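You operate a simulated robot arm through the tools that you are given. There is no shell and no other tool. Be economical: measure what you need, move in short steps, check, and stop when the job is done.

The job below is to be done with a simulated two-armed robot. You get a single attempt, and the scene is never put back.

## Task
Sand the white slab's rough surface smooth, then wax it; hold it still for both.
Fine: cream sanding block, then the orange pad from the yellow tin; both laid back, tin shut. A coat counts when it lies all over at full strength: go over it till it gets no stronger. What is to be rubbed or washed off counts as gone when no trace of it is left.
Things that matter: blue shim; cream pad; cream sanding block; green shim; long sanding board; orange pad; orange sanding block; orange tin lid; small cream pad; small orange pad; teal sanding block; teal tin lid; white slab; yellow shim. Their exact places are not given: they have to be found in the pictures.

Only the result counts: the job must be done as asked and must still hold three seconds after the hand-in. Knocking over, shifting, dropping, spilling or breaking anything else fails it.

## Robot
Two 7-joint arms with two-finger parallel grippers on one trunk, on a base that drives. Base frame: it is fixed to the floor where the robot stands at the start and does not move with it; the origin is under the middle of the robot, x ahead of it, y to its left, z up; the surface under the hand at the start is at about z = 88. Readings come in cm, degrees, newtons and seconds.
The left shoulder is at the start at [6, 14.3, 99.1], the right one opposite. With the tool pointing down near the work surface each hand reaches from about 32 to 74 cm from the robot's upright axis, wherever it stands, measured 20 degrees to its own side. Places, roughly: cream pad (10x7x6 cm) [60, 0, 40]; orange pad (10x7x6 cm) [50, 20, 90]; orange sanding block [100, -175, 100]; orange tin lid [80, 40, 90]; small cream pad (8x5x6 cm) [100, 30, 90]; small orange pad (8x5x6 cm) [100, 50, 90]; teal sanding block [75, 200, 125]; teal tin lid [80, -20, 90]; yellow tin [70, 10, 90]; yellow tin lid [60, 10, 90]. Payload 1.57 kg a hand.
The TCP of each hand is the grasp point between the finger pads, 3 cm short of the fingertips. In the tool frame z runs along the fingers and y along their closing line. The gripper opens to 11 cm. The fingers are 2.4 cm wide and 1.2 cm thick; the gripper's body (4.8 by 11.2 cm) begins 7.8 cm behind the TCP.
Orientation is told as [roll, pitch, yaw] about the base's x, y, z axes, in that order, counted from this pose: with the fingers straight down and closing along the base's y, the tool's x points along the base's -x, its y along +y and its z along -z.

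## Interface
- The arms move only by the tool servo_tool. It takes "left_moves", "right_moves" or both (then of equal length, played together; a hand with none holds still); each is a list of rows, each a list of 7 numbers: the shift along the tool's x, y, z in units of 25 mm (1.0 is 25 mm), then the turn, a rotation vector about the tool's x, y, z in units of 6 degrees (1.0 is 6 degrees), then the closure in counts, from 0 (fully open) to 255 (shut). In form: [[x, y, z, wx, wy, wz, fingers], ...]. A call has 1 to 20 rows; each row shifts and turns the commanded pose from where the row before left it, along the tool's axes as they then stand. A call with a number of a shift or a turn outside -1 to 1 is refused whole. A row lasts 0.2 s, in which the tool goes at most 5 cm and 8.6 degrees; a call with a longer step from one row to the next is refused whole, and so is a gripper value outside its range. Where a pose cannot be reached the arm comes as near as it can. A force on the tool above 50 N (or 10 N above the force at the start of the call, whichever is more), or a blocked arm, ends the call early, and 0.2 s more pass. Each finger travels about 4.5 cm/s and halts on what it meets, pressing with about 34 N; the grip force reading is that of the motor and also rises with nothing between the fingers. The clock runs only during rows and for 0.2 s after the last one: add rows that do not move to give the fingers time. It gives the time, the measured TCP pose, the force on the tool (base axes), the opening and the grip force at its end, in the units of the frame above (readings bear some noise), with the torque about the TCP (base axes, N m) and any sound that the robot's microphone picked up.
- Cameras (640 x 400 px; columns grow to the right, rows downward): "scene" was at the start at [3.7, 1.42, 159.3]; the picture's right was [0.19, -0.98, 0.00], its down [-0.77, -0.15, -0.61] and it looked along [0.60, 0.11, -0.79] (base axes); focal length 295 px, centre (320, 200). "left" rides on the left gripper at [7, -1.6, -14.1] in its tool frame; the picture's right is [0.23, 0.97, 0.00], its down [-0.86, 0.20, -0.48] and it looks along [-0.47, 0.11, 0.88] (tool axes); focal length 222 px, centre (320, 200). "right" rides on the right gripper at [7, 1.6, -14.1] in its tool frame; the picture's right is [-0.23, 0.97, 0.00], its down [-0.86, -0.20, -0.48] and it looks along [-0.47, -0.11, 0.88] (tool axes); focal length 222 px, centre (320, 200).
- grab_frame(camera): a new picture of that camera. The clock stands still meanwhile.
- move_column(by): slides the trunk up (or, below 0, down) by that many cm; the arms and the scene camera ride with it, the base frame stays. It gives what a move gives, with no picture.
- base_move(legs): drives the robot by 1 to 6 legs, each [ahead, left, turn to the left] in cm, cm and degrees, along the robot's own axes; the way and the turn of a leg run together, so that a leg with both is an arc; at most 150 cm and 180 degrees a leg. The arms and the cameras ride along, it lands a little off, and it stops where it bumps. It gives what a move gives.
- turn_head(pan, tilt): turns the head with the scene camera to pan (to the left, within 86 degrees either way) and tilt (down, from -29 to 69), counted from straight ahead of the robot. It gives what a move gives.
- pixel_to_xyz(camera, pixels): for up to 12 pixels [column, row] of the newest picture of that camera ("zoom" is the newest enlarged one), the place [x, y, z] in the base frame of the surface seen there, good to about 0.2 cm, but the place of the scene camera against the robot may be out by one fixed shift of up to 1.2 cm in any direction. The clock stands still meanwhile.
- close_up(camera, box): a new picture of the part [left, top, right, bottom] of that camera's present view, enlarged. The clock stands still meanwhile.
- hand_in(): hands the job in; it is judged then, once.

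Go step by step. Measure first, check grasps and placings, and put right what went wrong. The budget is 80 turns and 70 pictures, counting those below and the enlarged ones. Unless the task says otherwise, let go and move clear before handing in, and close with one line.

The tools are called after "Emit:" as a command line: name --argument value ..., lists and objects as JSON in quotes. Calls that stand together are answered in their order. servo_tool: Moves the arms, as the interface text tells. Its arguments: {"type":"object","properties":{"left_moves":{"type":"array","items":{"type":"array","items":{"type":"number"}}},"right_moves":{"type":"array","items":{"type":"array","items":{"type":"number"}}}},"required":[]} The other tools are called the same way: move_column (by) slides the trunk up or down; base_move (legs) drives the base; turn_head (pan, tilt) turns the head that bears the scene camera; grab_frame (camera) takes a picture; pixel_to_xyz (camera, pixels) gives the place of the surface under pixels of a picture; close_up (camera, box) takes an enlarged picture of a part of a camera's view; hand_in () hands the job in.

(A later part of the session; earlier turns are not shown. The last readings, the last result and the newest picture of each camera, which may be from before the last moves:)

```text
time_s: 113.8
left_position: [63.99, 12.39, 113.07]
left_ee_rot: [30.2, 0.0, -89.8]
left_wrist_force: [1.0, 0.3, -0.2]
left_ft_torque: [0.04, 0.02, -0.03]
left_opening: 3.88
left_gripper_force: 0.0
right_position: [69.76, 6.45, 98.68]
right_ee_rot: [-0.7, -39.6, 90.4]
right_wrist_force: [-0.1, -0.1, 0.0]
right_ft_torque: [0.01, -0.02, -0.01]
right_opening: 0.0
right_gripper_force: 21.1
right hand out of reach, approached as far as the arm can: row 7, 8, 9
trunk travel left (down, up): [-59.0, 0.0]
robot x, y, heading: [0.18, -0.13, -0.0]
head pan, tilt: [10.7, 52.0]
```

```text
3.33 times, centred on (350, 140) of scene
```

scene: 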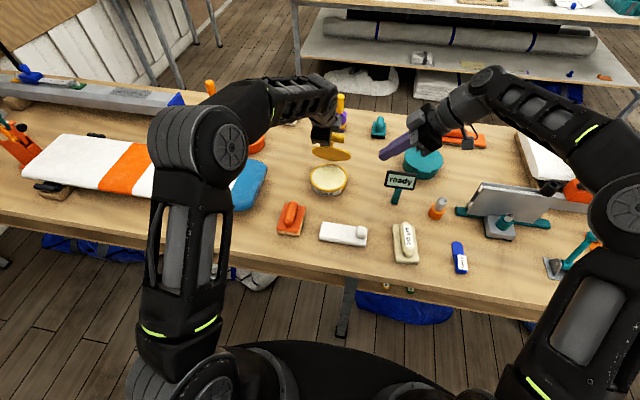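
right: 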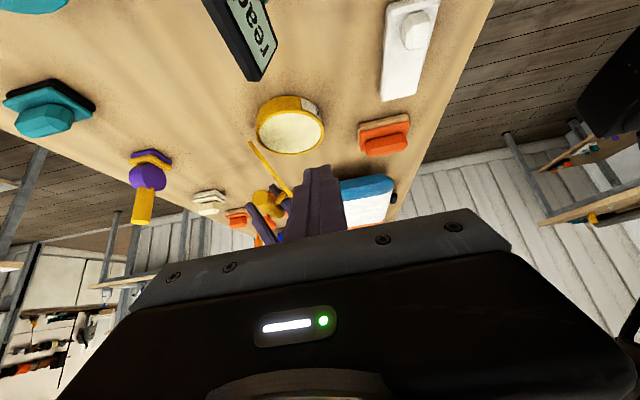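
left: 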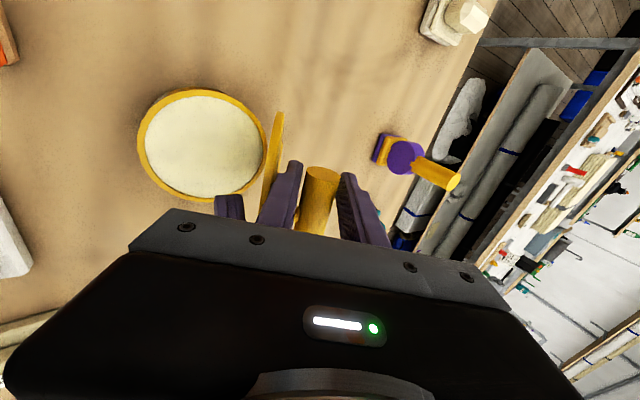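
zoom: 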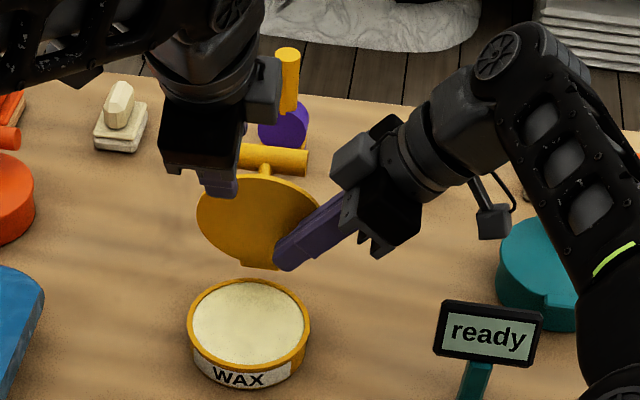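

The right hand is at its limit but holds the lid near ~80°. Now the left, fingers closed, pushes the inner face higher up past vertical.

Emit:
servo_tool --left_moves '[[0, 0, 0, 0, 0, 0, 255], [0, 0, 0, 0, 0, 0, 255], [0, -0.222, 0.72, 0, 0, 0, 255], [0, -0.222, 0.72, 0, 0, 0, 255], [0, -0.222, 0.72, 0, 0, 0, 255], [0, -0.222, 0.72, 0, 0, 0, 255], [0, -0.222, 0.72, 0, 0, 0, 255], [0, -0.222, 0.72, 0, 0, 0, 255], [0, 0, 0, 0, 0, 0, 255]]'

Emit:
servo_tool --left_moves '[[0, 0.238, 0.1375, 0, 0, 0, 255], [0, 0.238, 0.1375, 0, 0, 0, 255], [0, 0.238, 0.1375, 0, 0, 0, 255], [0, 0.238, 0.1375, 0, 0, 0, 255], [0, 0.238, 0.1375, 0, 0, 0, 255], [0, 0.238, 0.1375, 0, 0, 0, 255], [0, 0.238, 0.1375, 0, 0, 0, 255], [0, 0.238, 0.1375, 0, 0, 0, 255], [0, 0, 0, 0, 0, 0, 255]]'

Emit:
close_up --camera "scene" --box '[270, 80, 430, 200]'

```text
time_s: 115.8
left_position: [66.56, 12.41, 102.04]
left_ee_rot: [30.1, -0.1, -89.8]
left_wrist_force: [-0.1, 0.6, 0.8]
left_ft_torque: [-0.02, -0.02, -0.04]
left_opening: 0.0
left_gripper_force: 21.9
right_position: [69.75, 6.42, 98.8]
right_ee_rot: [-0.8, -39.5, 90.4]
right_wrist_force: [0.0, 0.2, -0.1]
right_ft_torque: [0.0, -0.05, 0.01]
right_opening: 0.0
right_gripper_force: 21.4
trunk travel left (down, up): [-59.0, 0.0]
robot x, y, heading: [-0.01, -0.28, 0.2]
head pan, tilt: [10.7, 52.0]
```

```text
time_s: 117.8
left_position: [72.17, 12.42, 102.13]
left_ee_rot: [30.2, 0.0, -89.8]
left_wrist_force: [0.8, 0.8, 0.8]
left_ft_torque: [0.03, -0.03, 0.01]
left_opening: 0.0
left_gripper_force: 21.5
right_position: [69.74, 6.43, 98.67]
right_ee_rot: [-0.7, -39.5, 90.4]
right_wrist_force: [1.5, 0.1, 1.1]
right_ft_torque: [0.0, 0.02, 0.02]
right_opening: 0.0
right_gripper_force: 21.0
trunk travel left (down, up): [-59.0, 0.0]
robot x, y, heading: [-0.43, 0.06, -0.0]
head pan, tilt: [10.7, 52.0]
```

```text
3.33 times, centred on (350, 140) of scene
```

zoom: 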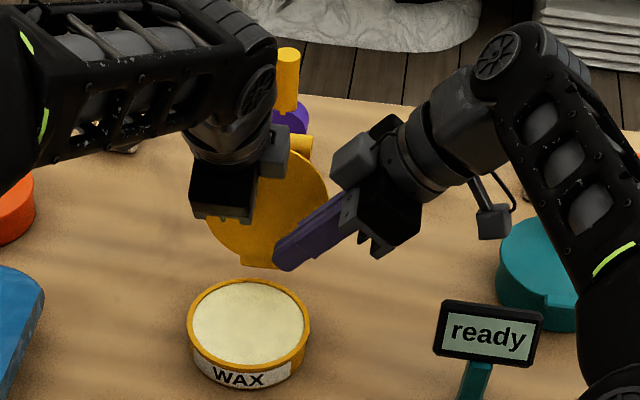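

The lid has moved past vertical. I back the left away to see whether it stays open by itself.

Emit:
servo_tool --left_moves '[[0, -0.3, -0.17, 0, 0, 0, 255], [0, -0.6, -0.35, 0, 0, 0, 255], [0, -0.6, -0.6, 0, 0, 0, 255], [0, -0.4, -0.8, 0, 0, 0, 255], [0, 0, -0.8, 0, 0, 0, 255], [0, 0, -0.8, 0, 0, 0, 255]]'

Emit:
close_up --camera "scene" --box '[270, 80, 430, 200]'

```text
time_s: 119.2
left_position: [63.29, 12.43, 107.28]
left_ee_rot: [30.2, 0.0, -89.7]
left_wrist_force: [-0.5, -0.4, 0.8]
left_ft_torque: [0.0, -0.03, -0.01]
left_opening: 0.02
left_gripper_force: 21.0
right_position: [69.76, 6.37, 98.72]
right_ee_rot: [-0.8, -39.5, 90.4]
right_wrist_force: [-0.5, 0.8, 0.1]
right_ft_torque: [0.03, -0.01, -0.01]
right_opening: 0.0
right_gripper_force: 21.2
trunk travel left (down, up): [-59.0, 0.0]
robot x, y, heading: [-0.18, -0.06, -0.1]
head pan, tilt: [10.7, 52.0]
```

```text
3.33 times, centred on (350, 140) of scene
```

zoom: 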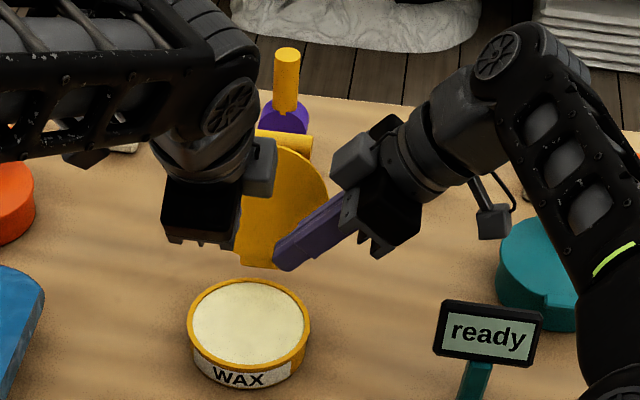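

The lid stays open. I withdraw the right hand to its pre-hold spot by the slab knob, and view the tin.

Emit:
servo_tool --right_moves '[[0, 0.3, -0.5, 0, 0, 0, 255], [0, 0.3, -0.5, 0, 0, 0, 255], [0, 0.3, -0.5, 0, 0, 0, 255], [0, 0.3, -0.5, 0, 0, 0, 255], [0.185, 0.76, -0.75, 0, 0, 0, 0], [0.185, 0.76, -0.75, 0, 0, 0, 0], [0.185, 0.76, -0.75, 0, 0, 0, 0], [0.185, 0.76, -0.75, 0, 0, 0, 0], [0.185, 0.76, -0.75, 0, 0, 0, 0], [0.185, 0.76, -0.75, 0, 0, 0, 0], [0.185, 0.76, -0.75, 0, 0, 0, 0], [0.185, 0.76, -0.75, 0, 0, 0, 0], [0.185, 0.76, -0.75, 0, 0, 0, 0], [0.185, 0.76, -0.75, 0, 0, 0, 0], [0, 0, 0, 0, 0.84, 0, 0], [0, 0, 0, 0, 0.83, 0, 0], [0, 0, 0, 0, 0.83, 0, 0], [0, 0, 0, 0, 0, 0, 0]]'

Emit:
grab_frame --camera "left"

Emit:
grab_frame --camera "scene"

```text
time_s: 123.0
left_position: [63.52, 12.34, 107.22]
left_ee_rot: [30.2, 0.1, -89.9]
left_wrist_force: [-0.2, 0.4, -0.4]
left_ft_torque: [-0.05, 0.0, -0.03]
left_opening: 0.0
left_gripper_force: 21.6
right_position: [47.65, -12.35, 114.04]
right_ee_rot: [-0.6, -24.4, 90.0]
right_wrist_force: [-0.3, -0.3, -0.1]
right_ft_torque: [0.01, -0.01, 0.01]
right_opening: 11.0
right_gripper_force: 0.0
trunk travel left (down, up): [-59.0, 0.0]
robot x, y, heading: [-0.06, -0.39, 0.1]
head pan, tilt: [10.7, 52.0]
```

```text
24 pictures are left
```

left: 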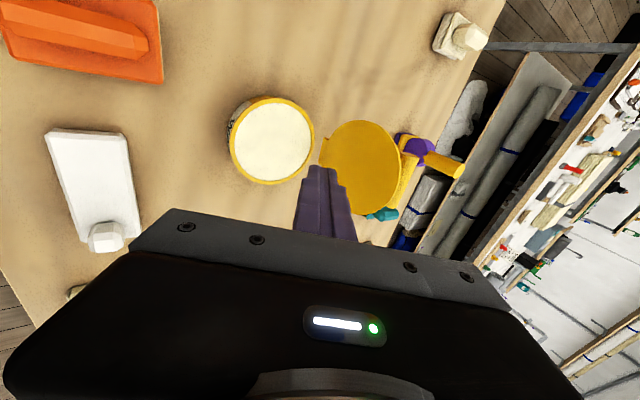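

```text
23 pictures are left
```

scene: 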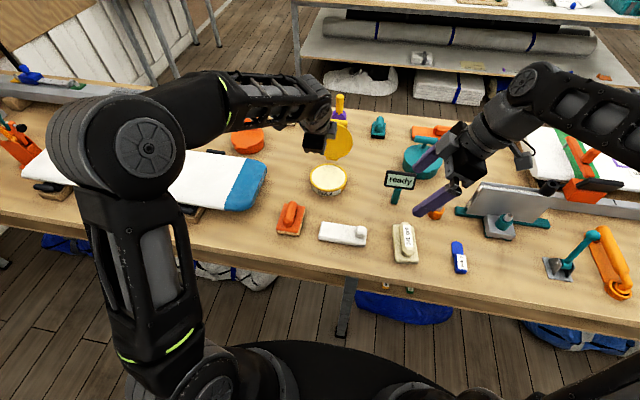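

Lid open, tin not moved visibly. I measure the lid, tin rim and wax in the left view, and the orange pad.

Emit:
pixel_to_xyz --camera "left" --pixels '[[330, 150], [360, 125], [392, 150], [365, 160], [405, 180], [232, 140], [313, 140], [272, 100], [272, 182], [272, 140], [20, 40], [150, 50]]'

Emit:
pixel_to_xyz --camera "scene" --pixels '[[330, 180], [290, 205], [291, 226], [286, 231], [299, 233], [291, 215]]'

```text
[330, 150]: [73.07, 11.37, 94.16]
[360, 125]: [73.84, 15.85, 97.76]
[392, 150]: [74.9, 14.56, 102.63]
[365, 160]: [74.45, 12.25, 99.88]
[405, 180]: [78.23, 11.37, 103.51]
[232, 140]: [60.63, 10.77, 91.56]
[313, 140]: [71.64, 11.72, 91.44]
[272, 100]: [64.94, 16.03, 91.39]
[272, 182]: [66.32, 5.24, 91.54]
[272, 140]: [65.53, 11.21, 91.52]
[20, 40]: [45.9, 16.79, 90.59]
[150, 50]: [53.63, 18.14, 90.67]
```

```text
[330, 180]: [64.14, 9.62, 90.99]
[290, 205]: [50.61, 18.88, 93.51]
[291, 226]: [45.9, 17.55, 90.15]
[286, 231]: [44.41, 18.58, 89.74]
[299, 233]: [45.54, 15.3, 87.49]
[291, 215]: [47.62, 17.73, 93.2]
```

Wax lies flush with the rim at z≈91.5, so the pad can touch it anywhere. I bring the left hand over the orange pad at yaw 0.

Emit:
servo_tool --left_moves '[[0, -0.5, -0.4, 0.84, 0, 0, 0], [0, -0.5, -0.4, 0.84, 0, 0, 0], [0, -0.5, -0.4, 0.84, 0, 0, 0], [0, -0.5, -0.4, 0.84, 0, 0, 0], [0, -0.5, -0.4, 0.84, 0, 0, 0], [0, -0.5, -0.4, 0.84, 0, 0, 0], [0.83, -0.67, 0, 0, 0, 0, 0], [0.83, -0.67, 0, 0, 0, 0, 0], [0.83, -0.67, 0, 0, 0, 0, 0], [0, 0, 0, 0, 0, 0, 0]]'

Emit:
servo_tool --left_moves '[[0, 0, 0, 0, 0, -1, 0], [0, 0, 0, 0, 0, -1, 0], [0, 0, 0, 0, 0, -1, 0], [0, 0, 0, 0, 0, -1, 0], [0, 0, 0, 0, 0, -1, 0], [0, 0, 0, 0, 0, -1, 0], [0, 0, 0, 0, 0, -1, 0], [0, 0, 0, 0, 0, -1, 0], [0, 0, 0, 0, 0, -1, 0], [0, 0, 0, 0, 0, -1, 0], [0, 0, 0, 0, 0, -1, 0], [0, 0, 0, 0, 0, -1, 0], [0, 0, 0, 0, 0, -1, 0], [0, 0, 0, 0, 0, -1, 0], [0, 0, 0, 0, 0, -1, 0], [0, 0, 0, 0, 0, 0, 0]]'

Emit:
close_up --camera "left" --box '[240, 50, 400, 190]'

```text
time_s: 125.2
left_position: [49.6, 18.46, 110.72]
left_ee_rot: [-0.1, 0.0, -90.0]
left_wrist_force: [0.3, 0.1, 0.2]
left_ft_torque: [-0.01, -0.03, -0.02]
left_opening: 11.0
left_gripper_force: 0.0
right_position: [47.6, -12.24, 113.91]
right_ee_rot: [-0.6, -24.4, 90.1]
right_wrist_force: [1.2, -1.1, 0.1]
right_ft_torque: [0.03, 0.03, 0.02]
right_opening: 11.01
right_gripper_force: 0.1
trunk travel left (down, up): [-59.0, 0.0]
robot x, y, heading: [-0.02, -0.11, 0.1]
head pan, tilt: [10.7, 52.0]
```

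```text
time_s: 128.6
left_position: [49.61, 18.59, 110.8]
left_ee_rot: [0.0, 0.1, 0.1]
left_wrist_force: [-0.2, 0.6, -0.7]
left_ft_torque: [0.0, -0.02, -0.01]
left_opening: 11.01
left_gripper_force: 0.0
right_position: [47.62, -12.23, 113.83]
right_ee_rot: [-0.6, -24.5, 90.1]
right_wrist_force: [-0.6, 0.4, -1.2]
right_ft_torque: [0.03, 0.0, 0.02]
right_opening: 10.99
right_gripper_force: 0.0
trunk travel left (down, up): [-59.0, 0.0]
robot x, y, heading: [-0.31, -0.11, -0.2]
head pan, tilt: [10.7, 52.0]
```

```text
2.86 times, centred on (320, 120) of left
```

zoom: 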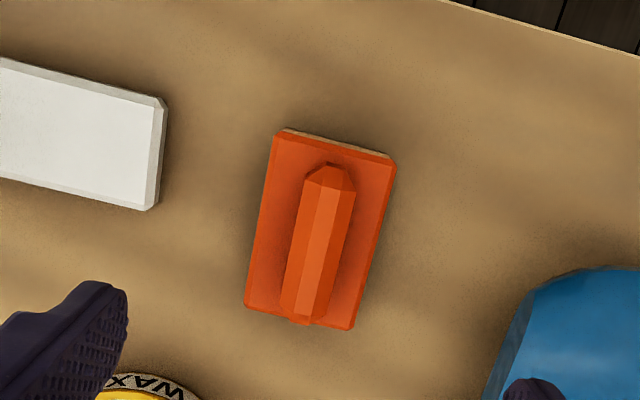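

Emit:
pixel_to_xyz --camera "zoom" --pixels '[[278, 137], [392, 162], [350, 325], [249, 303], [328, 175], [307, 305], [318, 240], [300, 240], [345, 240], [270, 220]]'

```text
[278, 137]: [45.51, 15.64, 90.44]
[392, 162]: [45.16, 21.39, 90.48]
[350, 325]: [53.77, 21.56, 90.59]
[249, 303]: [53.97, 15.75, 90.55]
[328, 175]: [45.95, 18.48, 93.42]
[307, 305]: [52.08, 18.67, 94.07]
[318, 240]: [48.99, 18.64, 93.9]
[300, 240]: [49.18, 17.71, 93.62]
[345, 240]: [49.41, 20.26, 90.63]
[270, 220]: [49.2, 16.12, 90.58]
```

Pad centre (49.6,18.6), plate top 90.55, ridge top 94. The hand is directly above; I descend to z≈93.65, grip and lift slowly.

Emit:
servo_tool --left_moves '[[0, 0, 1, 0, 0, -0.25, 0], [0, 0, 1, 0, 0, 0, 0], [0, 0, 1, 0, 0, 0, 0], [0, 0, 1, 0, 0, 0, 0], [0, 0, 1, 0, 0, 0, 0], [0, 0, 0.9, 0, 0, 0, 0], [0, 0, 0.5, 0, 0, 0, 0], [0, 0, 0.3, 0, 0, 0, 0], [0, 0, 0.16, 0, 0, 0, 0], [0, 0, 0, 0, 0, 0, 0], [0, 0, 0, 0, 0, 0, 255], [0, 0, 0, 0, 0, 0, 255], [0, 0, 0, 0, 0, 0, 255], [0, 0, 0, 0, 0, 0, 255], [0, 0, 0, 0, 0, 0, 255], [0, 0, 0, 0, 0, 0, 255], [0, 0, 0, 0, 0, 0, 255], [0, 0, 0, 0, 0, 0, 255], [0, 0, 0, 0, 0, 0, 255]]'

Emit:
servo_tool --left_moves '[[0, 0, -0.1, 0, 0, 0, 255], [0, 0, -0.1, 0, 0, 0, 255], [0, 0, -0.2, 0, 0, 0, 255], [0, 0, -0.3, 0, 0, 0, 255], [0, 0, -0.5, 0, 0, 0, 255], [0, 0, -0.5, 0, 0, 0, 255], [0, 0, -0.5, 0, 0, 0, 255], [0, 0, -0.5, 0, 0, 0, 255], [0, 0, -0.3, 0, 0, 0, 255]]'

Emit:
grab_frame --camera "left"

```text
time_s: 132.6
left_position: [49.56, 18.59, 93.55]
left_ee_rot: [0.0, 0.0, 1.8]
left_wrist_force: [1.5, 0.3, 4.7]
left_ft_torque: [0.0, -0.07, -0.03]
left_opening: 2.44
left_gripper_force: 34.2
right_position: [47.5, -12.13, 113.85]
right_ee_rot: [-0.6, -24.5, 90.2]
right_wrist_force: [0.4, 0.1, -0.3]
right_ft_torque: [0.01, 0.0, 0.0]
right_opening: 11.0
right_gripper_force: 0.1
trunk travel left (down, up): [-59.0, 0.0]
robot x, y, heading: [-0.01, -0.11, 0.1]
head pan, tilt: [10.7, 52.0]
```

```text
time_s: 134.6
left_position: [49.6, 18.57, 101.14]
left_ee_rot: [0.1, 0.2, 1.5]
left_wrist_force: [0.4, -0.1, -1.0]
left_ft_torque: [-0.03, 0.0, 0.01]
left_opening: 2.42
left_gripper_force: 34.1
right_position: [47.57, -12.2, 113.92]
right_ee_rot: [-0.6, -24.5, 90.1]
right_wrist_force: [-0.4, -0.4, -0.8]
right_ft_torque: [0.0, -0.03, 0.01]
right_opening: 11.0
right_gripper_force: 0.1
trunk travel left (down, up): [-59.0, 0.0]
robot x, y, heading: [0.25, -0.12, -0.0]
head pan, tilt: [10.7, 52.0]
```

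```text
21 pictures are left
```

left: 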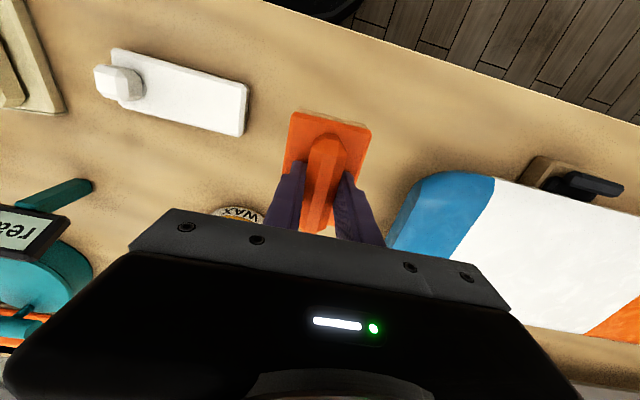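

Pad held; home grasp pose (49.56,18.59,93.55), yaw 1.8. I rotate to yaw −90 and carry it above the wax.

Emit:
servo_tool --left_moves '[[0, 0, 0, 0, 0, 1, 255], [0, 0, 0, 0, 0, 1, 255], [0, 0, 0, 0, 0, 1, 255], [0, 0, 0, 0, 0, 1, 255], [0, 0, 0, 0, 0, 1, 255], [0, 0, 0, 0, 0, 1, 255], [0, 0, 0, 0, 0, 1, 255], [0, 0, 0, 0, 0, 1, 255], [0, 0, 0, 0, 0, 1, 255], [0, 0, 0, 0, 0, 1, 255], [0, 0, 0, 0, 0, 1, 255], [0, 0, 0, 0, 0, 1, 255], [0, 0, 0, 0, 0, 1, 255], [0, 0, 0, 0, 0, 1, 255], [0, 0, 0, 0, 0, 1, 255], [0, 0, 0, 0, 0, 0.28, 255]]'

Emit:
servo_tool --left_moves '[[-0.2, 0.4, -0.3, 0, 0, 0, 255], [-0.4, 0.7, -0.2, 0, 0, 0, 255], [-0.4, 0.8, 0, 0, 0, 0, 255], [-0.4, 0.8, 0, 0, 0, 0, 255], [-0.4, 0.8, 0, 0, 0, 0, 255], [-0.4, 0.8, 0, 0, 0, 0, 255], [-0.4, 0.8, 0, 0, 0, 0, 255], [-0.4, 0.8, 0, 0, 0, 0, 255], [-0.18, 0.6, 0, 0, 0, 0, 255], [0, 0, 0, 0, 0, 0, 255]]'

Emit:
close_up --camera "scene" --box '[260, 90, 420, 210]'

```text
time_s: 138.0
left_position: [49.54, 18.58, 101.01]
left_ee_rot: [-0.2, 0.0, -90.1]
left_wrist_force: [-0.1, -0.4, -0.8]
left_ft_torque: [0.03, -0.02, 0.04]
left_opening: 2.4
left_gripper_force: 33.4
right_position: [47.55, -12.19, 113.79]
right_ee_rot: [-0.6, -24.5, 90.1]
right_wrist_force: [0.6, 1.1, 0.2]
right_ft_torque: [-0.03, -0.01, -0.01]
right_opening: 10.98
right_gripper_force: 0.1
trunk travel left (down, up): [-59.0, 0.0]
robot x, y, heading: [0.01, 0.29, 0.1]
head pan, tilt: [10.7, 52.0]
```

```text
time_s: 140.2
left_position: [65.67, 10.61, 102.29]
left_ee_rot: [-0.1, 0.0, -90.0]
left_wrist_force: [0.5, -0.4, -0.4]
left_ft_torque: [-0.03, 0.0, -0.03]
left_opening: 2.39
left_gripper_force: 33.9
right_position: [47.52, -12.18, 114.04]
right_ee_rot: [-0.6, -24.5, 90.2]
right_wrist_force: [-0.1, -0.4, -0.1]
right_ft_torque: [-0.01, 0.01, -0.02]
right_opening: 11.03
right_gripper_force: 0.1
trunk travel left (down, up): [-59.0, 0.0]
robot x, y, heading: [0.0, 0.55, -0.0]
head pan, tilt: [10.7, 52.0]
```

```text
3.33 times, centred on (340, 150) of scene
```

zoom: 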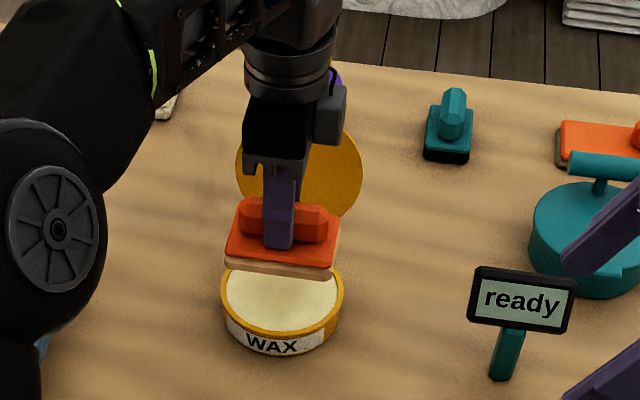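

Pad is right above the wax. I lower gently to contact (expected TCP z≈97.1).

Emit:
servo_tool --left_moves '[[0, 0.1, 0.5, 0, 0, 0, 255], [0, 0, 0.5, 0, 0, 0, 255], [0, 0, 0.45, 0, 0, 0, 255], [0, 0, 0.3, 0, 0, 0, 255], [0, 0, 0.15, 0, 0, 0, 255], [0, 0, 0.08, 0, 0, 0, 255], [0, 0, 0.05, 0, 0, 0, 255], [0, 0, 0.03, 0, 0, 0, 255], [0, 0, 0.0, 0, 0, 0, 255], [0, 0, 0.0, 0, 0, 0, 255]]'

```text
time_s: 142.4
left_position: [66.08, 10.59, 97.22]
left_ee_rot: [-0.1, 0.0, -90.0]
left_wrist_force: [-0.2, 0.1, 0.8]
left_ft_torque: [0.08, -0.04, 0.02]
left_opening: 2.38
left_gripper_force: 33.9
right_position: [47.59, -12.21, 113.99]
right_ee_rot: [-0.6, -24.5, 90.2]
right_wrist_force: [0.2, 0.2, 0.2]
right_ft_torque: [-0.03, 0.0, 0.03]
right_opening: 11.02
right_gripper_force: 0.1
trunk travel left (down, up): [-59.0, 0.0]
robot x, y, heading: [0.06, -0.02, 0.2]
head pan, tilt: [10.7, 52.0]
```

Contact is just starting. I press a little more, hold half a second, and lift to check.

Emit:
servo_tool --left_moves '[[0, 0, 0.03, 0, 0, 0, 255], [0, 0, 0.02, 0, 0, 0, 255], [0, 0.04, 0, 0, 0, 0, 255], [0, -0.08, 0, 0, 0, 0, 255], [0, 0.04, 0, 0, 0, 0, 255], [0, 0, 0, 0, 0, 0, 255]]'

Emit:
servo_tool --left_moves '[[0, 0, -0.2, 0, 0, 0, 255], [0, 0, -0.4, 0, 0, 0, 255], [0, 0, -0.6, 0, 0, 0, 255], [0, 0, -0.6, 0, 0, 0, 255], [0, 0, -0.4, 0, 0, 0, 255], [0, 0, 0, 0, 0, 0, 255]]'

Emit:
close_up --camera "scene" --box '[290, 130, 370, 190]'

```text
time_s: 143.8
left_position: [66.04, 10.7, 97.14]
left_ee_rot: [0.1, 0.0, -89.9]
left_wrist_force: [3.5, 0.4, 13.0]
left_ft_torque: [-0.08, -0.2, 0.01]
left_opening: 2.39
left_gripper_force: 34.4
right_position: [47.48, -12.08, 113.94]
right_ee_rot: [-0.7, -24.5, 90.2]
right_wrist_force: [-0.3, 0.2, -0.2]
right_ft_torque: [-0.04, 0.01, -0.02]
right_opening: 10.97
right_gripper_force: 0.1
trunk travel left (down, up): [-59.0, 0.0]
robot x, y, heading: [-0.08, 0.01, -0.3]
head pan, tilt: [10.7, 52.0]
```

```text
time_s: 145.2
left_position: [65.98, 10.67, 102.49]
left_ee_rot: [0.0, -0.1, -89.9]
left_wrist_force: [-0.4, -0.5, -0.5]
left_ft_torque: [-0.01, 0.0, -0.05]
left_opening: 2.41
left_gripper_force: 34.2
right_position: [47.38, -12.22, 113.96]
right_ee_rot: [-0.7, -24.5, 90.0]
right_wrist_force: [0.0, -0.4, 0.2]
right_ft_torque: [-0.01, 0.02, -0.02]
right_opening: 10.98
right_gripper_force: 0.1
trunk travel left (down, up): [-59.0, 0.0]
robot x, y, heading: [0.03, -0.25, 0.1]
head pan, tilt: [10.7, 52.0]
```

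```text
6.67 times, centred on (330, 160) of scene
```

zoom: 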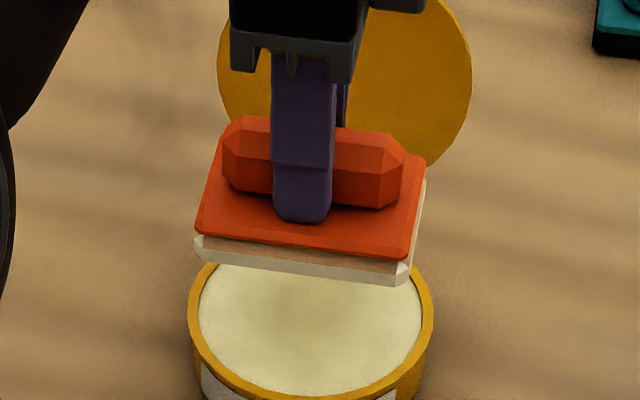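

The pad's underside carries a white wax film. The right hand re-grips the slab knob while the left brings the pad back beside the slab.

Emit:
servo_tool --right_moves '[[0, -0.015, 0.95, 0, 0, 0, 0], [0, -0.015, 0.95, 0, 0, 0, 0], [0, -0.015, 0.95, 0, 0, 0, 0], [0, -0.015, 0.95, 0, 0, 0, 0], [0, -0.015, 0.95, 0, 0, 0, 0], [0, -0.015, 0.95, 0, 0, 0, 0], [0, -0.015, 0.95, 0, 0, 0, 0], [0, -0.015, 0.95, 0, 0, 0, 0], [0, -0.015, 0.7, 0, 0, 0, 0], [0, -0.015, 0.4, 0, 0, 0, 0], [0, -0.01, 0.29, 0, 0, 0, 0], [0, 0, 0, 0, 0, 0, 0], [0, 0, 0, 0, 0, 0, 0]]' --left_moves '[[0.03, -0.4, 0, 0, 0, 0, 255], [0.03, -0.6, 0, 0, 0, 0, 255], [0.03, -0.6, 0, 0, 0, 0, 255], [0.03, -0.6, 0, 0, 0, 0, 255], [0.03, -0.6, 0, 0, 0, 0, 255], [0.03, -0.6, 0, 0, 0, 0, 255], [0.03, -0.6, 0, 0, 0, 0, 255], [0.03, -0.6, 0, 0, 0, 0, 255], [0.03, -0.6, 0, 0, 0, 0, 255], [0.03, -0.6, 0, 0, 0, 0, 255], [0.03, -0.6, 0, 0, 0, 0, 255], [0.03, -0.6, 0, 0, 0, 0, 255], [0.03, -0.36, 0, 0, 0, 0, 255]]'

Emit:
servo_tool --right_moves '[[0, 0, 0, 0, 0, 0, 100], [0, 0, 0, 0, 0, 0, 140], [0, 0, 0, 0, 0, 0, 160], [0, 0, 0, 0, 0, 0, 180], [0, 0, 0, 0, 0, 0, 255], [0, 0, 0, 0, 0, 0, 255], [0, 0, 0, 0, 0, 0, 255], [0, 0, 0, 0, 0, 0, 255]]'

Emit:
grab_frame --camera "scene"

```text
time_s: 148.0
left_position: [47.67, 11.7, 102.49]
left_ee_rot: [-0.2, 0.1, -90.0]
left_wrist_force: [0.7, -0.4, -1.1]
left_ft_torque: [0.04, -0.01, 0.03]
left_opening: 2.41
left_gripper_force: 34.3
right_position: [48.17, -2.78, 93.34]
right_ee_rot: [-0.6, -24.4, 90.1]
right_wrist_force: [0.6, 0.1, 0.5]
right_ft_torque: [-0.01, -0.03, -0.03]
right_opening: 11.0
right_gripper_force: 0.0
trunk travel left (down, up): [-59.0, 0.0]
robot x, y, heading: [0.11, -0.04, -0.0]
head pan, tilt: [10.7, 52.0]
```

```text
time_s: 149.8
left_position: [47.6, 11.7, 102.53]
left_ee_rot: [-0.1, 0.0, -90.1]
left_wrist_force: [0.0, -0.6, -0.8]
left_ft_torque: [-0.03, -0.01, -0.03]
left_opening: 2.4
left_gripper_force: 34.0
right_position: [48.29, -2.91, 93.5]
right_ee_rot: [-0.6, -24.5, 90.1]
right_wrist_force: [0.0, -0.2, 2.0]
right_ft_torque: [0.08, 0.08, -0.02]
right_opening: 2.69
right_gripper_force: 33.6
trunk travel left (down, up): [-59.0, 0.0]
robot x, y, heading: [-0.03, -0.07, 0.0]
head pan, tilt: [10.7, 52.0]
```

```text
18 pictures are left
```

scene: 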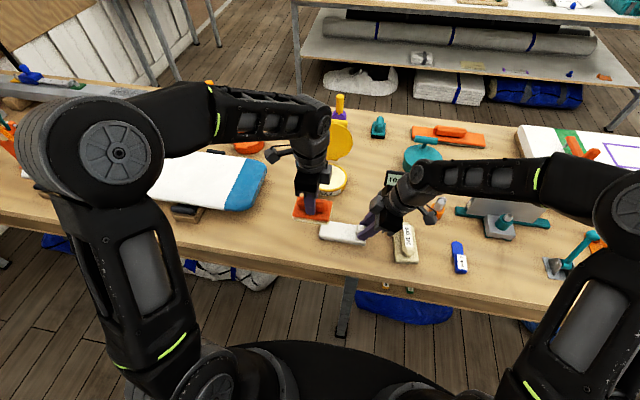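

Knob gripped (2.69); slab centre now x≈48.1. I lower the waxed pad onto the slab at y≈5.6, contact expected at TCP z≈95.4.

Emit:
servo_tool --left_moves '[[-0.6, 0.05, 0, 0, 0, 0, 255], [-0.7, 0.05, 0, 0, 0, 0, 255], [-0.7, 0.05, 0.1, 0, 0, 0, 255], [-0.44, 0.05, 0.4, 0, 0, 0, 255], [0, 0, 0.6, 0, 0, 0, 255], [0, 0, 0.6, 0, 0, 0, 255], [0, 0, 0.5, 0, 0, 0, 255], [0, 0, 0.35, 0, 0, 0, 255], [0, 0, 0.15, 0, 0, 0, 255], [0, 0, 0.08, 0, 0, 0, 255], [0, 0, 0.04, 0, 0, 0, 255], [0, 0, 0.03, 0, 0, 0, 255], [0, 0, 0, 0, 0, 0, 255]]'

```text
time_s: 152.6
left_position: [48.13, 5.54, 95.54]
left_ee_rot: [0.1, -0.1, -90.0]
left_wrist_force: [-5.4, 0.8, 37.7]
left_ft_torque: [-0.04, 0.09, -0.26]
left_opening: 2.41
left_gripper_force: 34.3
right_position: [48.16, -2.96, 93.52]
right_ee_rot: [-0.6, -24.5, 90.1]
right_wrist_force: [9.3, 3.0, -14.5]
right_ft_torque: [-0.28, 0.32, -0.49]
right_opening: 2.69
right_gripper_force: 33.8
trunk travel left (down, up): [-59.0, 0.0]
robot x, y, heading: [0.07, 0.13, -0.4]
head pan, tilt: [10.7, 52.0]
```

Contact with 38 N, a bit much; I ease up 0.6 mm and rub with x strokes plus y shifts.

Emit:
servo_tool --left_moves '[[0, 0, -0.025, 0, 0, 0, 255], [0, 0.4, 0, 0, 0, 0, 255], [0, -0.4, 0, 0, 0, 0, 255], [0, -0.4, 0, 0, 0, 0, 255], [0, 0.4, 0, 0, 0, 0, 255], [0.2, 0.4, 0, 0, 0, 0, 255], [0, -0.4, 0, 0, 0, 0, 255], [0, -0.4, 0, 0, 0, 0, 255], [0, 0.4, 0, 0, 0, 0, 255], [-0.4, 0.4, 0, 0, 0, 0, 255], [0, -0.4, 0, 0, 0, 0, 255], [0, -0.4, 0, 0, 0, 0, 255], [0, 0.4, 0, 0, 0, 0, 255], [0.2, 0.4, 0, 0, 0, 0, 255], [0, -0.4, 0, 0, 0, 0, 255], [0, -0.4, 0, 0, 0, 0, 255], [0, 0.4, 0, 0, 0, 0, 255], [0, 0, 0, 0, 0, 0, 255]]'

Emit:
servo_tool --left_moves '[[0, 0, -0.3, 0, 0, 0, 255], [0, 0, -0.5, 0, 0, 0, 255], [0.4, 0, -0.5, 0, 0, 0, 255], [0.5, 0, -0.5, 0, 0, 0, 255], [0.6, 0, -0.5, 0, 0, 0, 255], [0.6, 0, 0, 0, 0, 0, 255], [0.6, 0, 0, 0, 0, 0, 255], [0, 0, 0, 0, 0, 0, 255]]'

Emit:
close_up --camera "scene" --box '[300, 200, 400, 262]'

```text
time_s: 156.4
left_position: [47.89, 5.54, 95.55]
left_ee_rot: [-0.1, 0.0, -89.9]
left_wrist_force: [-15.9, 0.7, 46.0]
left_ft_torque: [-0.1, 0.37, -0.11]
left_opening: 2.39
left_gripper_force: 33.8
right_position: [48.17, -2.87, 93.55]
right_ee_rot: [-1.0, -24.6, 90.2]
right_wrist_force: [7.4, 4.0, -18.7]
right_ft_torque: [-0.16, 0.34, -0.2]
right_opening: 2.69
right_gripper_force: 33.7
trunk travel left (down, up): [-59.0, 0.0]
robot x, y, heading: [-0.42, -0.32, 0.1]
head pan, tilt: [10.7, 52.0]
```

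```text
time_s: 158.2
left_position: [48.12, 12.21, 101.26]
left_ee_rot: [-0.1, 0.0, -90.0]
left_wrist_force: [0.1, 0.1, -0.5]
left_ft_torque: [0.02, 0.0, 0.01]
left_opening: 2.42
left_gripper_force: 33.9
right_position: [48.18, -2.76, 93.52]
right_ee_rot: [-0.7, -24.6, 90.2]
right_wrist_force: [4.0, 0.8, 14.3]
right_ft_torque: [0.44, 0.21, -0.16]
right_opening: 2.66
right_gripper_force: 34.1
trunk travel left (down, up): [-59.0, 0.0]
robot x, y, heading: [0.29, 0.13, 0.1]
head pan, tilt: [10.7, 52.0]
```

```text
6.40 times, centred on (350, 231) of scene
```

zoom: 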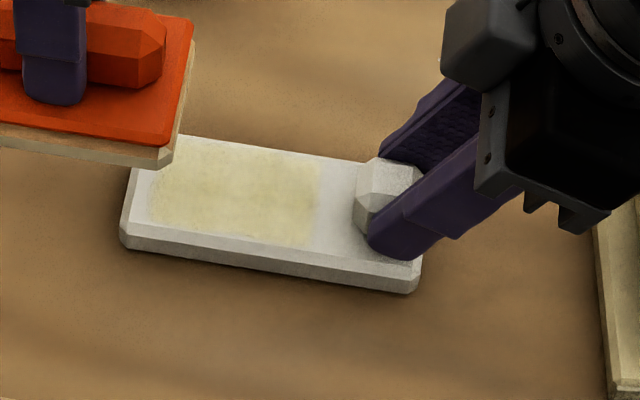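

A pale yellow coat is building on the patch. I go down again (slightly lighter) and rub much more.

Emit:
servo_tool --left_moves '[[-0.6, 0, 0, 0, 0, 0, 255], [-0.7, 0, 0.2, 0, 0, 0, 255], [-0.75, 0, 0.3, 0, 0, 0, 255], [-0.6, 0, 0.4, 0, 0, 0, 255], [0, 0, 0.5, 0, 0, 0, 255], [0, 0, 0.4, 0, 0, 0, 255], [0, 0, 0.3, 0, 0, 0, 255], [0, 0, 0.1, 0, 0, 0, 255], [0, 0, 0.05, 0, 0, 0, 255], [0, 0, 0, 0, 0, 0, 255]]'

Emit:
servo_tool --left_moves '[[0, 0.4, 0.01, 0, 0, 0, 255], [0, -0.4, 0, 0, 0, 0, 255], [0, -0.4, 0, 0, 0, 0, 255], [0, 0.4, 0, 0, 0, 0, 255], [0.2, 0.4, 0, 0, 0, 0, 255], [0, -0.4, 0, 0, 0, 0, 255], [0, -0.4, 0, 0, 0, 0, 255], [0, 0.4, 0, 0, 0, 0, 255], [-0.4, 0.4, 0, 0, 0, 0, 255], [0, -0.4, 0, 0, 0, 0, 255], [0, -0.4, 0, 0, 0, 0, 255], [0, 0.4, 0, 0, 0, 0, 255], [0.2, 0.4, 0, 0, 0, 0, 255], [0, -0.4, 0, 0, 0, 0, 255], [0, -0.4, 0, 0, 0, 0, 255], [0, 0.4, 0, 0, 0, 0, 255], [0, 0.4, 0, 0, 0, 0, 255], [0, -0.4, 0, 0, 0, 0, 255], [0, -0.4, 0, 0, 0, 0, 255], [0, 0.4, 0, 0, 0, 0, 255]]'

Emit:
servo_tool --left_moves '[[0, 0.4, 0, 0, 0, 0, 255], [0, -0.4, 0, 0, 0, 0, 255], [0, -0.4, 0, 0, 0, 0, 255], [0, 0.4, 0, 0, 0, 0, 255], [0.2, 0.4, 0, 0, 0, 0, 255], [0, -0.4, 0, 0, 0, 0, 255], [0, -0.4, 0, 0, 0, 0, 255], [0, 0.4, 0, 0, 0, 0, 255], [-0.4, 0.4, 0, 0, 0, 0, 255], [0, -0.4, 0, 0, 0, 0, 255], [0, -0.4, 0, 0, 0, 0, 255], [0, 0.4, 0, 0, 0, 0, 255], [0.2, 0.4, 0, 0, 0, 0, 255], [0, -0.4, 0, 0, 0, 0, 255], [0, -0.4, 0, 0, 0, 0, 255], [0, 0.4, 0, 0, 0, 0, 255], [0, 0.4, 0, 0, 0, 0, 255], [0, -0.4, 0, 0, 0, 0, 255], [0, -0.4, 0, 0, 0, 0, 255], [0, 0.4, 0, 0, 0, 0, 255]]'

Emit:
servo_tool --left_moves '[[0, 0, -0.3, 0, 0, 0, 255], [0, 0, -0.5, 0, 0, 0, 255], [0.4, 0, -0.5, 0, 0, 0, 255], [0.5, 0, -0.5, 0, 0, 0, 255], [0.6, 0, -0.5, 0, 0, 0, 255], [0.6, 0, 0, 0, 0, 0, 255], [0.6, 0, 0, 0, 0, 0, 255], [0, 0, 0, 0, 0, 0, 255]]'

Emit:
close_up --camera "scene" --box '[300, 200, 400, 262]'

```text
time_s: 160.4
left_position: [48.18, 5.7, 95.63]
left_ee_rot: [0.0, 0.0, -90.1]
left_wrist_force: [-0.5, -0.2, 2.4]
left_ft_torque: [0.05, -0.1, -0.01]
left_opening: 2.43
left_gripper_force: 33.9
right_position: [48.25, -2.83, 93.44]
right_ee_rot: [-0.6, -24.5, 90.2]
right_wrist_force: [4.6, 0.6, 18.7]
right_ft_torque: [0.09, 0.42, -0.21]
right_opening: 2.66
right_gripper_force: 34.3
trunk travel left (down, up): [-59.0, 0.0]
robot x, y, heading: [-0.14, -0.04, 0.0]
head pan, tilt: [10.7, 52.0]
```

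```text
time_s: 164.6
left_position: [47.89, 5.65, 95.58]
left_ee_rot: [0.0, 0.1, -90.0]
left_wrist_force: [-4.4, -1.4, 12.5]
left_ft_torque: [-0.03, -0.01, -0.04]
left_opening: 2.4
left_gripper_force: 34.0
right_position: [48.23, -2.87, 93.41]
right_ee_rot: [-0.8, -24.5, 90.0]
right_wrist_force: [1.9, 1.2, 3.5]
right_ft_torque: [-0.15, 0.56, -0.1]
right_opening: 2.65
right_gripper_force: 34.0
trunk travel left (down, up): [-59.0, 0.0]
robot x, y, heading: [-0.35, -0.26, 0.2]
head pan, tilt: [10.7, 52.0]
```

```text
time_s: 168.8
left_position: [47.89, 5.59, 95.66]
left_ee_rot: [-0.3, 0.0, -90.1]
left_wrist_force: [-7.2, -1.3, 20.9]
left_ft_torque: [-0.18, 0.03, -0.06]
left_opening: 2.38
left_gripper_force: 34.1
right_position: [48.08, -2.81, 93.5]
right_ee_rot: [-0.8, -24.5, 90.1]
right_wrist_force: [4.8, 1.9, -4.8]
right_ft_torque: [-0.25, 0.53, -0.18]
right_opening: 2.67
right_gripper_force: 34.3
trunk travel left (down, up): [-59.0, 0.0]
robot x, y, heading: [-0.27, 0.01, 0.0]
head pan, tilt: [10.7, 52.0]
```

```text
time_s: 170.6
left_position: [48.08, 12.48, 101.35]
left_ee_rot: [-0.2, 0.0, -90.1]
left_wrist_force: [0.8, 0.1, 0.0]
left_ft_torque: [-0.02, -0.03, -0.03]
left_opening: 2.41
left_gripper_force: 34.1
right_position: [48.26, -2.9, 93.57]
right_ee_rot: [-0.7, -24.6, 90.2]
right_wrist_force: [-0.1, 0.7, 8.5]
right_ft_torque: [0.21, 0.22, -0.01]
right_opening: 2.64
right_gripper_force: 33.9
trunk travel left (down, up): [-59.0, 0.0]
robot x, y, heading: [0.2, -0.08, -0.0]
head pan, tilt: [10.7, 52.0]
```

```text
6.40 times, centred on (350, 231) of scene
```

zoom: 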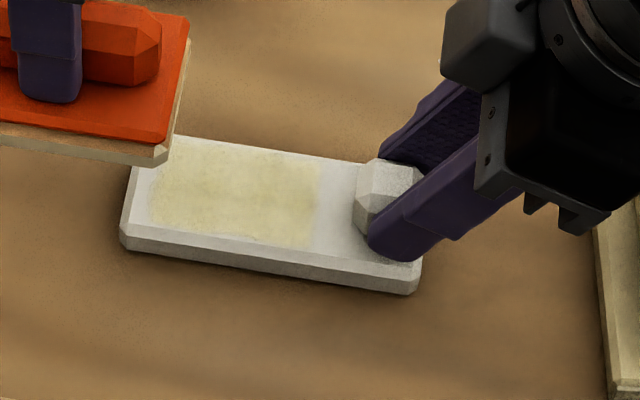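

The coat hardly changed between passes — either full or the pad is spent. To be certain, I re-dip the pad and go over again.

Emit:
servo_tool --left_moves '[[-0.07, 0.5, -0.2, 0, 0, 0, 255], [-0.07, 0.7, -0.2, 0, 0, 0, 255], [-0.07, 0.8, 0, 0, 0, 0, 255], [-0.07, 0.8, 0, 0, 0, 0, 255], [-0.07, 0.8, 0, 0, 0, 0, 255], [-0.07, 0.8, 0, 0, 0, 0, 255], [-0.07, 0.8, 0, 0, 0, 0, 255], [-0.07, 0.8, 0, 0, 0, 0, 255], [-0.07, 0.7, 0, 0, 0, 0, 255], [-0.07, 0.48, 0, 0, 0, 0, 255], [0, 0, 0, 0, 0, 0, 255]]'

Emit:
servo_tool --left_moves '[[0, 0, 0.5, 0, 0, 0, 255], [0, 0, 0.5, 0, 0, 0, 255], [0, 0, 0.45, 0, 0, 0, 255], [0, 0, 0.3, 0, 0, 0, 255], [0, 0, 0.15, 0, 0, 0, 255], [0, 0, 0.08, 0, 0, 0, 255], [0, 0, 0.05, 0, 0, 0, 255], [0, 0, 0.03, 0, 0, 0, 255], [0, 0, 0.0, 0, 0, 0, 255], [0, 0.04, 0.0, 0, 0, 0, 255], [0, -0.04, 0.0, 0, 0, 0, 255]]'

```text
time_s: 173.0
left_position: [65.99, 10.78, 102.36]
left_ee_rot: [-0.1, 0.0, -90.1]
left_wrist_force: [0.0, -0.1, -0.9]
left_ft_torque: [0.02, 0.0, 0.01]
left_opening: 2.41
left_gripper_force: 34.4
right_position: [48.1, -2.88, 93.51]
right_ee_rot: [-0.7, -24.5, 90.0]
right_wrist_force: [0.4, 0.1, 10.6]
right_ft_torque: [0.09, 0.32, -0.03]
right_opening: 2.67
right_gripper_force: 34.3
trunk travel left (down, up): [-59.0, 0.0]
robot x, y, heading: [0.06, -0.2, 0.1]
head pan, tilt: [10.7, 52.0]
```

```text
time_s: 175.4
left_position: [66.02, 10.66, 97.1]
left_ee_rot: [-0.1, -0.1, -90.0]
left_wrist_force: [0.4, -0.5, -0.7]
left_ft_torque: [-0.01, 0.01, 0.01]
left_opening: 2.38
left_gripper_force: 34.3
right_position: [48.27, -2.9, 93.4]
right_ee_rot: [-0.7, -24.5, 90.1]
right_wrist_force: [0.4, 0.1, 10.7]
right_ft_torque: [0.06, 0.29, 0.01]
right_opening: 2.66
right_gripper_force: 33.9
trunk travel left (down, up): [-59.0, 0.0]
robot x, y, heading: [0.04, 0.1, -0.2]
head pan, tilt: [10.7, 52.0]
```

Not yet touching (the pad sits slightly higher in the grip now). I lower a bit further, then lift.

Emit:
servo_tool --left_moves '[[0, 0, 0.04, 0, 0, 0, 255], [0, 0, 0.03, 0, 0, 0, 255], [0, 0, 0.02, 0, 0, 0, 255], [0, 0, 0, 0, 0, 0, 255]]'

```text
time_s: 176.4
left_position: [66.06, 10.66, 97.12]
left_ee_rot: [0.1, 0.0, -90.0]
left_wrist_force: [-1.8, 1.5, 16.3]
left_ft_torque: [0.04, 0.08, 0.02]
left_opening: 2.38
left_gripper_force: 33.9
right_position: [48.06, -2.86, 93.44]
right_ee_rot: [-0.8, -24.5, 90.2]
right_wrist_force: [1.9, 0.6, 0.8]
right_ft_torque: [-0.03, -0.01, 0.01]
right_opening: 2.67
right_gripper_force: 33.8
trunk travel left (down, up): [-59.0, 0.0]
robot x, y, heading: [-0.31, 0.52, -0.0]
head pan, tilt: [10.7, 52.0]
```

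Good contact (16 N). I lift, return to the slab, and rub again.

Emit:
servo_tool --left_moves '[[0, 0, -0.2, 0, 0, 0, 255], [0, 0, -0.4, 0, 0, 0, 255], [0, 0, -0.6, 0, 0, 0, 255], [0, 0, -0.6, 0, 0, 0, 255], [0, 0, -0.4, 0, 0, 0, 255], [0.07, -0.5, 0, 0, 0, 0, 255], [0.07, -0.75, 0, 0, 0, 0, 255], [0.07, -0.75, 0, 0, 0, 0, 255], [0.07, -0.75, 0, 0, 0, 0, 255], [0.07, -0.75, 0, 0, 0, 0, 255], [0.07, -0.75, 0, 0, 0, 0, 255], [0.07, -0.75, 0, 0, 0, 0, 255], [0.07, -0.75, 0, 0, 0, 0, 255], [0.07, -0.75, 0, 0, 0, 0, 255], [0.07, -0.68, 0, 0, 0, 0, 255], [0, 0, 0, 0, 0, 0, 255]]'

Emit:
servo_tool --left_moves '[[-0.6, 0, 0, 0, 0, 0, 255], [-0.7, 0, 0.3, 0, 0, 0, 255], [-0.75, 0, 0.4, 0, 0, 0, 255], [-0.65, 0, 0.5, 0, 0, 0, 255], [0, 0, 0.5, 0, 0, 0, 255], [0, 0, 0.5, 0, 0, 0, 255], [0, 0, 0.35, 0, 0, 0, 255], [0, 0, 0.13, 0, 0, 0, 255], [0, 0, 0.06, 0, 0, 0, 255], [0, 0, 0.03, 0, 0, 0, 255], [0, 0, 0, 0, 0, 0, 255]]'

```text
time_s: 179.8
left_position: [48.04, 12.5, 102.45]
left_ee_rot: [0.0, 0.0, -90.0]
left_wrist_force: [0.1, -0.1, -0.4]
left_ft_torque: [0.0, -0.05, -0.02]
left_opening: 2.41
left_gripper_force: 34.3
right_position: [48.25, -2.9, 93.48]
right_ee_rot: [-0.7, -24.5, 90.2]
right_wrist_force: [-0.4, -0.3, 5.9]
right_ft_torque: [0.05, 0.18, 0.04]
right_opening: 2.68
right_gripper_force: 34.0
trunk travel left (down, up): [-59.0, 0.0]
robot x, y, heading: [0.48, 0.24, 0.1]
head pan, tilt: [10.7, 52.0]
```

```text
time_s: 182.2
left_position: [48.02, 5.54, 95.68]
left_ee_rot: [0.1, 0.0, -89.9]
left_wrist_force: [-4.1, 1.6, 21.7]
left_ft_torque: [0.02, -0.02, -0.1]
left_opening: 2.39
left_gripper_force: 34.0
right_position: [48.11, -3.03, 93.45]
right_ee_rot: [-0.8, -24.6, 90.0]
right_wrist_force: [6.4, 1.1, -4.1]
right_ft_torque: [-0.27, 0.44, -0.36]
right_opening: 2.66
right_gripper_force: 34.3
trunk travel left (down, up): [-59.0, 0.0]
robot x, y, heading: [-0.2, 0.08, 0.1]
head pan, tilt: [10.7, 52.0]
```

Contact with 22 N. I rub two sets again, then inspect.

Emit:
servo_tool --left_moves '[[0, 0.4, 0, 0, 0, 0, 255], [0, -0.4, 0, 0, 0, 0, 255], [0, -0.4, 0, 0, 0, 0, 255], [0, 0.4, 0, 0, 0, 0, 255], [0.2, 0.4, 0, 0, 0, 0, 255], [0, -0.4, 0, 0, 0, 0, 255], [0, -0.4, 0, 0, 0, 0, 255], [0, 0.4, 0, 0, 0, 0, 255], [-0.4, 0.4, 0, 0, 0, 0, 255], [0, -0.4, 0, 0, 0, 0, 255], [0, -0.4, 0, 0, 0, 0, 255], [0, 0.4, 0, 0, 0, 0, 255], [0.2, 0.4, 0, 0, 0, 0, 255], [0, -0.4, 0, 0, 0, 0, 255], [0, -0.4, 0, 0, 0, 0, 255], [0, 0.4, 0, 0, 0, 0, 255], [0, 0.4, 0, 0, 0, 0, 255], [0, -0.4, 0, 0, 0, 0, 255], [0, -0.4, 0, 0, 0, 0, 255], [0, 0.4, 0, 0, 0, 0, 255]]'

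Emit:
servo_tool --left_moves '[[0, 0.4, 0, 0, 0, 0, 255], [0, -0.4, 0, 0, 0, 0, 255], [0, -0.4, 0, 0, 0, 0, 255], [0, 0.4, 0, 0, 0, 0, 255], [0.2, 0.4, 0, 0, 0, 0, 255], [0, -0.4, 0, 0, 0, 0, 255], [0, -0.4, 0, 0, 0, 0, 255], [0, 0.4, 0, 0, 0, 0, 255], [-0.4, 0.4, 0, 0, 0, 0, 255], [0, -0.4, 0, 0, 0, 0, 255], [0, -0.4, 0, 0, 0, 0, 255], [0, 0.4, 0, 0, 0, 0, 255], [0.2, 0.4, 0, 0, 0, 0, 255], [0, -0.4, 0, 0, 0, 0, 255], [0, -0.4, 0, 0, 0, 0, 255], [0, 0.4, 0, 0, 0, 0, 255], [0, 0.4, 0, 0, 0, 0, 255], [0, -0.4, 0, 0, 0, 0, 255], [0, -0.4, 0, 0, 0, 0, 255], [0, 0.4, 0, 0, 0, 0, 255]]'

Emit:
servo_tool --left_moves '[[0, 0, -0.3, 0, 0, 0, 255], [0, 0, -0.5, 0, 0, 0, 255], [0.4, 0, -0.5, 0, 0, 0, 255], [0.5, 0, -0.5, 0, 0, 0, 255], [0.6, 0, -0.5, 0, 0, 0, 255], [0.6, 0, 0, 0, 0, 0, 255], [0.6, 0, 0, 0, 0, 0, 255], [0, 0, 0, 0, 0, 0, 255]]'

Emit:
close_up --camera "scene" --box '[300, 200, 400, 262]'

```text
time_s: 186.4
left_position: [47.88, 5.68, 95.58]
left_ee_rot: [-0.1, -0.1, -90.1]
left_wrist_force: [-12.3, 0.5, 35.5]
left_ft_torque: [-0.21, 0.12, -0.1]
left_opening: 2.41
left_gripper_force: 33.9
right_position: [48.06, -2.95, 93.53]
right_ee_rot: [-0.8, -24.4, 90.1]
right_wrist_force: [6.0, 1.1, -16.8]
right_ft_torque: [-0.25, 0.46, -0.18]
right_opening: 2.66
right_gripper_force: 34.1
trunk travel left (down, up): [-59.0, 0.0]
robot x, y, heading: [-0.31, -0.07, 0.1]
head pan, tilt: [10.7, 52.0]
```

```text
time_s: 190.6
left_position: [47.65, 5.66, 95.54]
left_ee_rot: [-0.3, 0.0, -90.1]
left_wrist_force: [-11.3, 0.3, 33.4]
left_ft_torque: [-0.05, 0.11, -0.06]
left_opening: 2.4
left_gripper_force: 34.2
right_position: [48.11, -2.82, 93.59]
right_ee_rot: [-0.8, -24.6, 90.1]
right_wrist_force: [5.0, 1.0, -5.7]
right_ft_torque: [-0.33, 0.49, -0.26]
right_opening: 2.66
right_gripper_force: 33.7
trunk travel left (down, up): [-59.0, 0.0]
robot x, y, heading: [-0.08, -0.38, -0.1]
head pan, tilt: [10.7, 52.0]
```

```text
time_s: 192.4
left_position: [47.93, 12.47, 101.29]
left_ee_rot: [-0.1, 0.0, -90.1]
left_wrist_force: [0.3, 0.2, -0.6]
left_ft_torque: [-0.03, 0.0, -0.04]
left_opening: 2.34
left_gripper_force: 33.7
right_position: [48.17, -2.71, 93.55]
right_ee_rot: [-0.7, -24.4, 90.2]
right_wrist_force: [-0.3, 2.0, 13.7]
right_ft_torque: [0.33, 0.4, -0.02]
right_opening: 2.69
right_gripper_force: 34.0
trunk travel left (down, up): [-59.0, 0.0]
robot x, y, heading: [0.03, 0.03, 0.2]
head pan, tilt: [10.7, 52.0]
```

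```text
6.40 times, centred on (350, 231) of scene
```

zoom: 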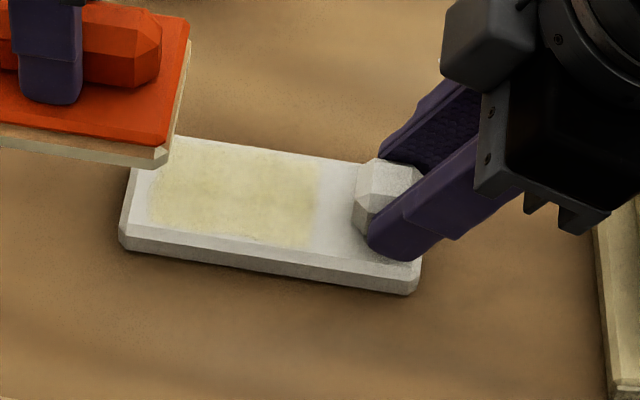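

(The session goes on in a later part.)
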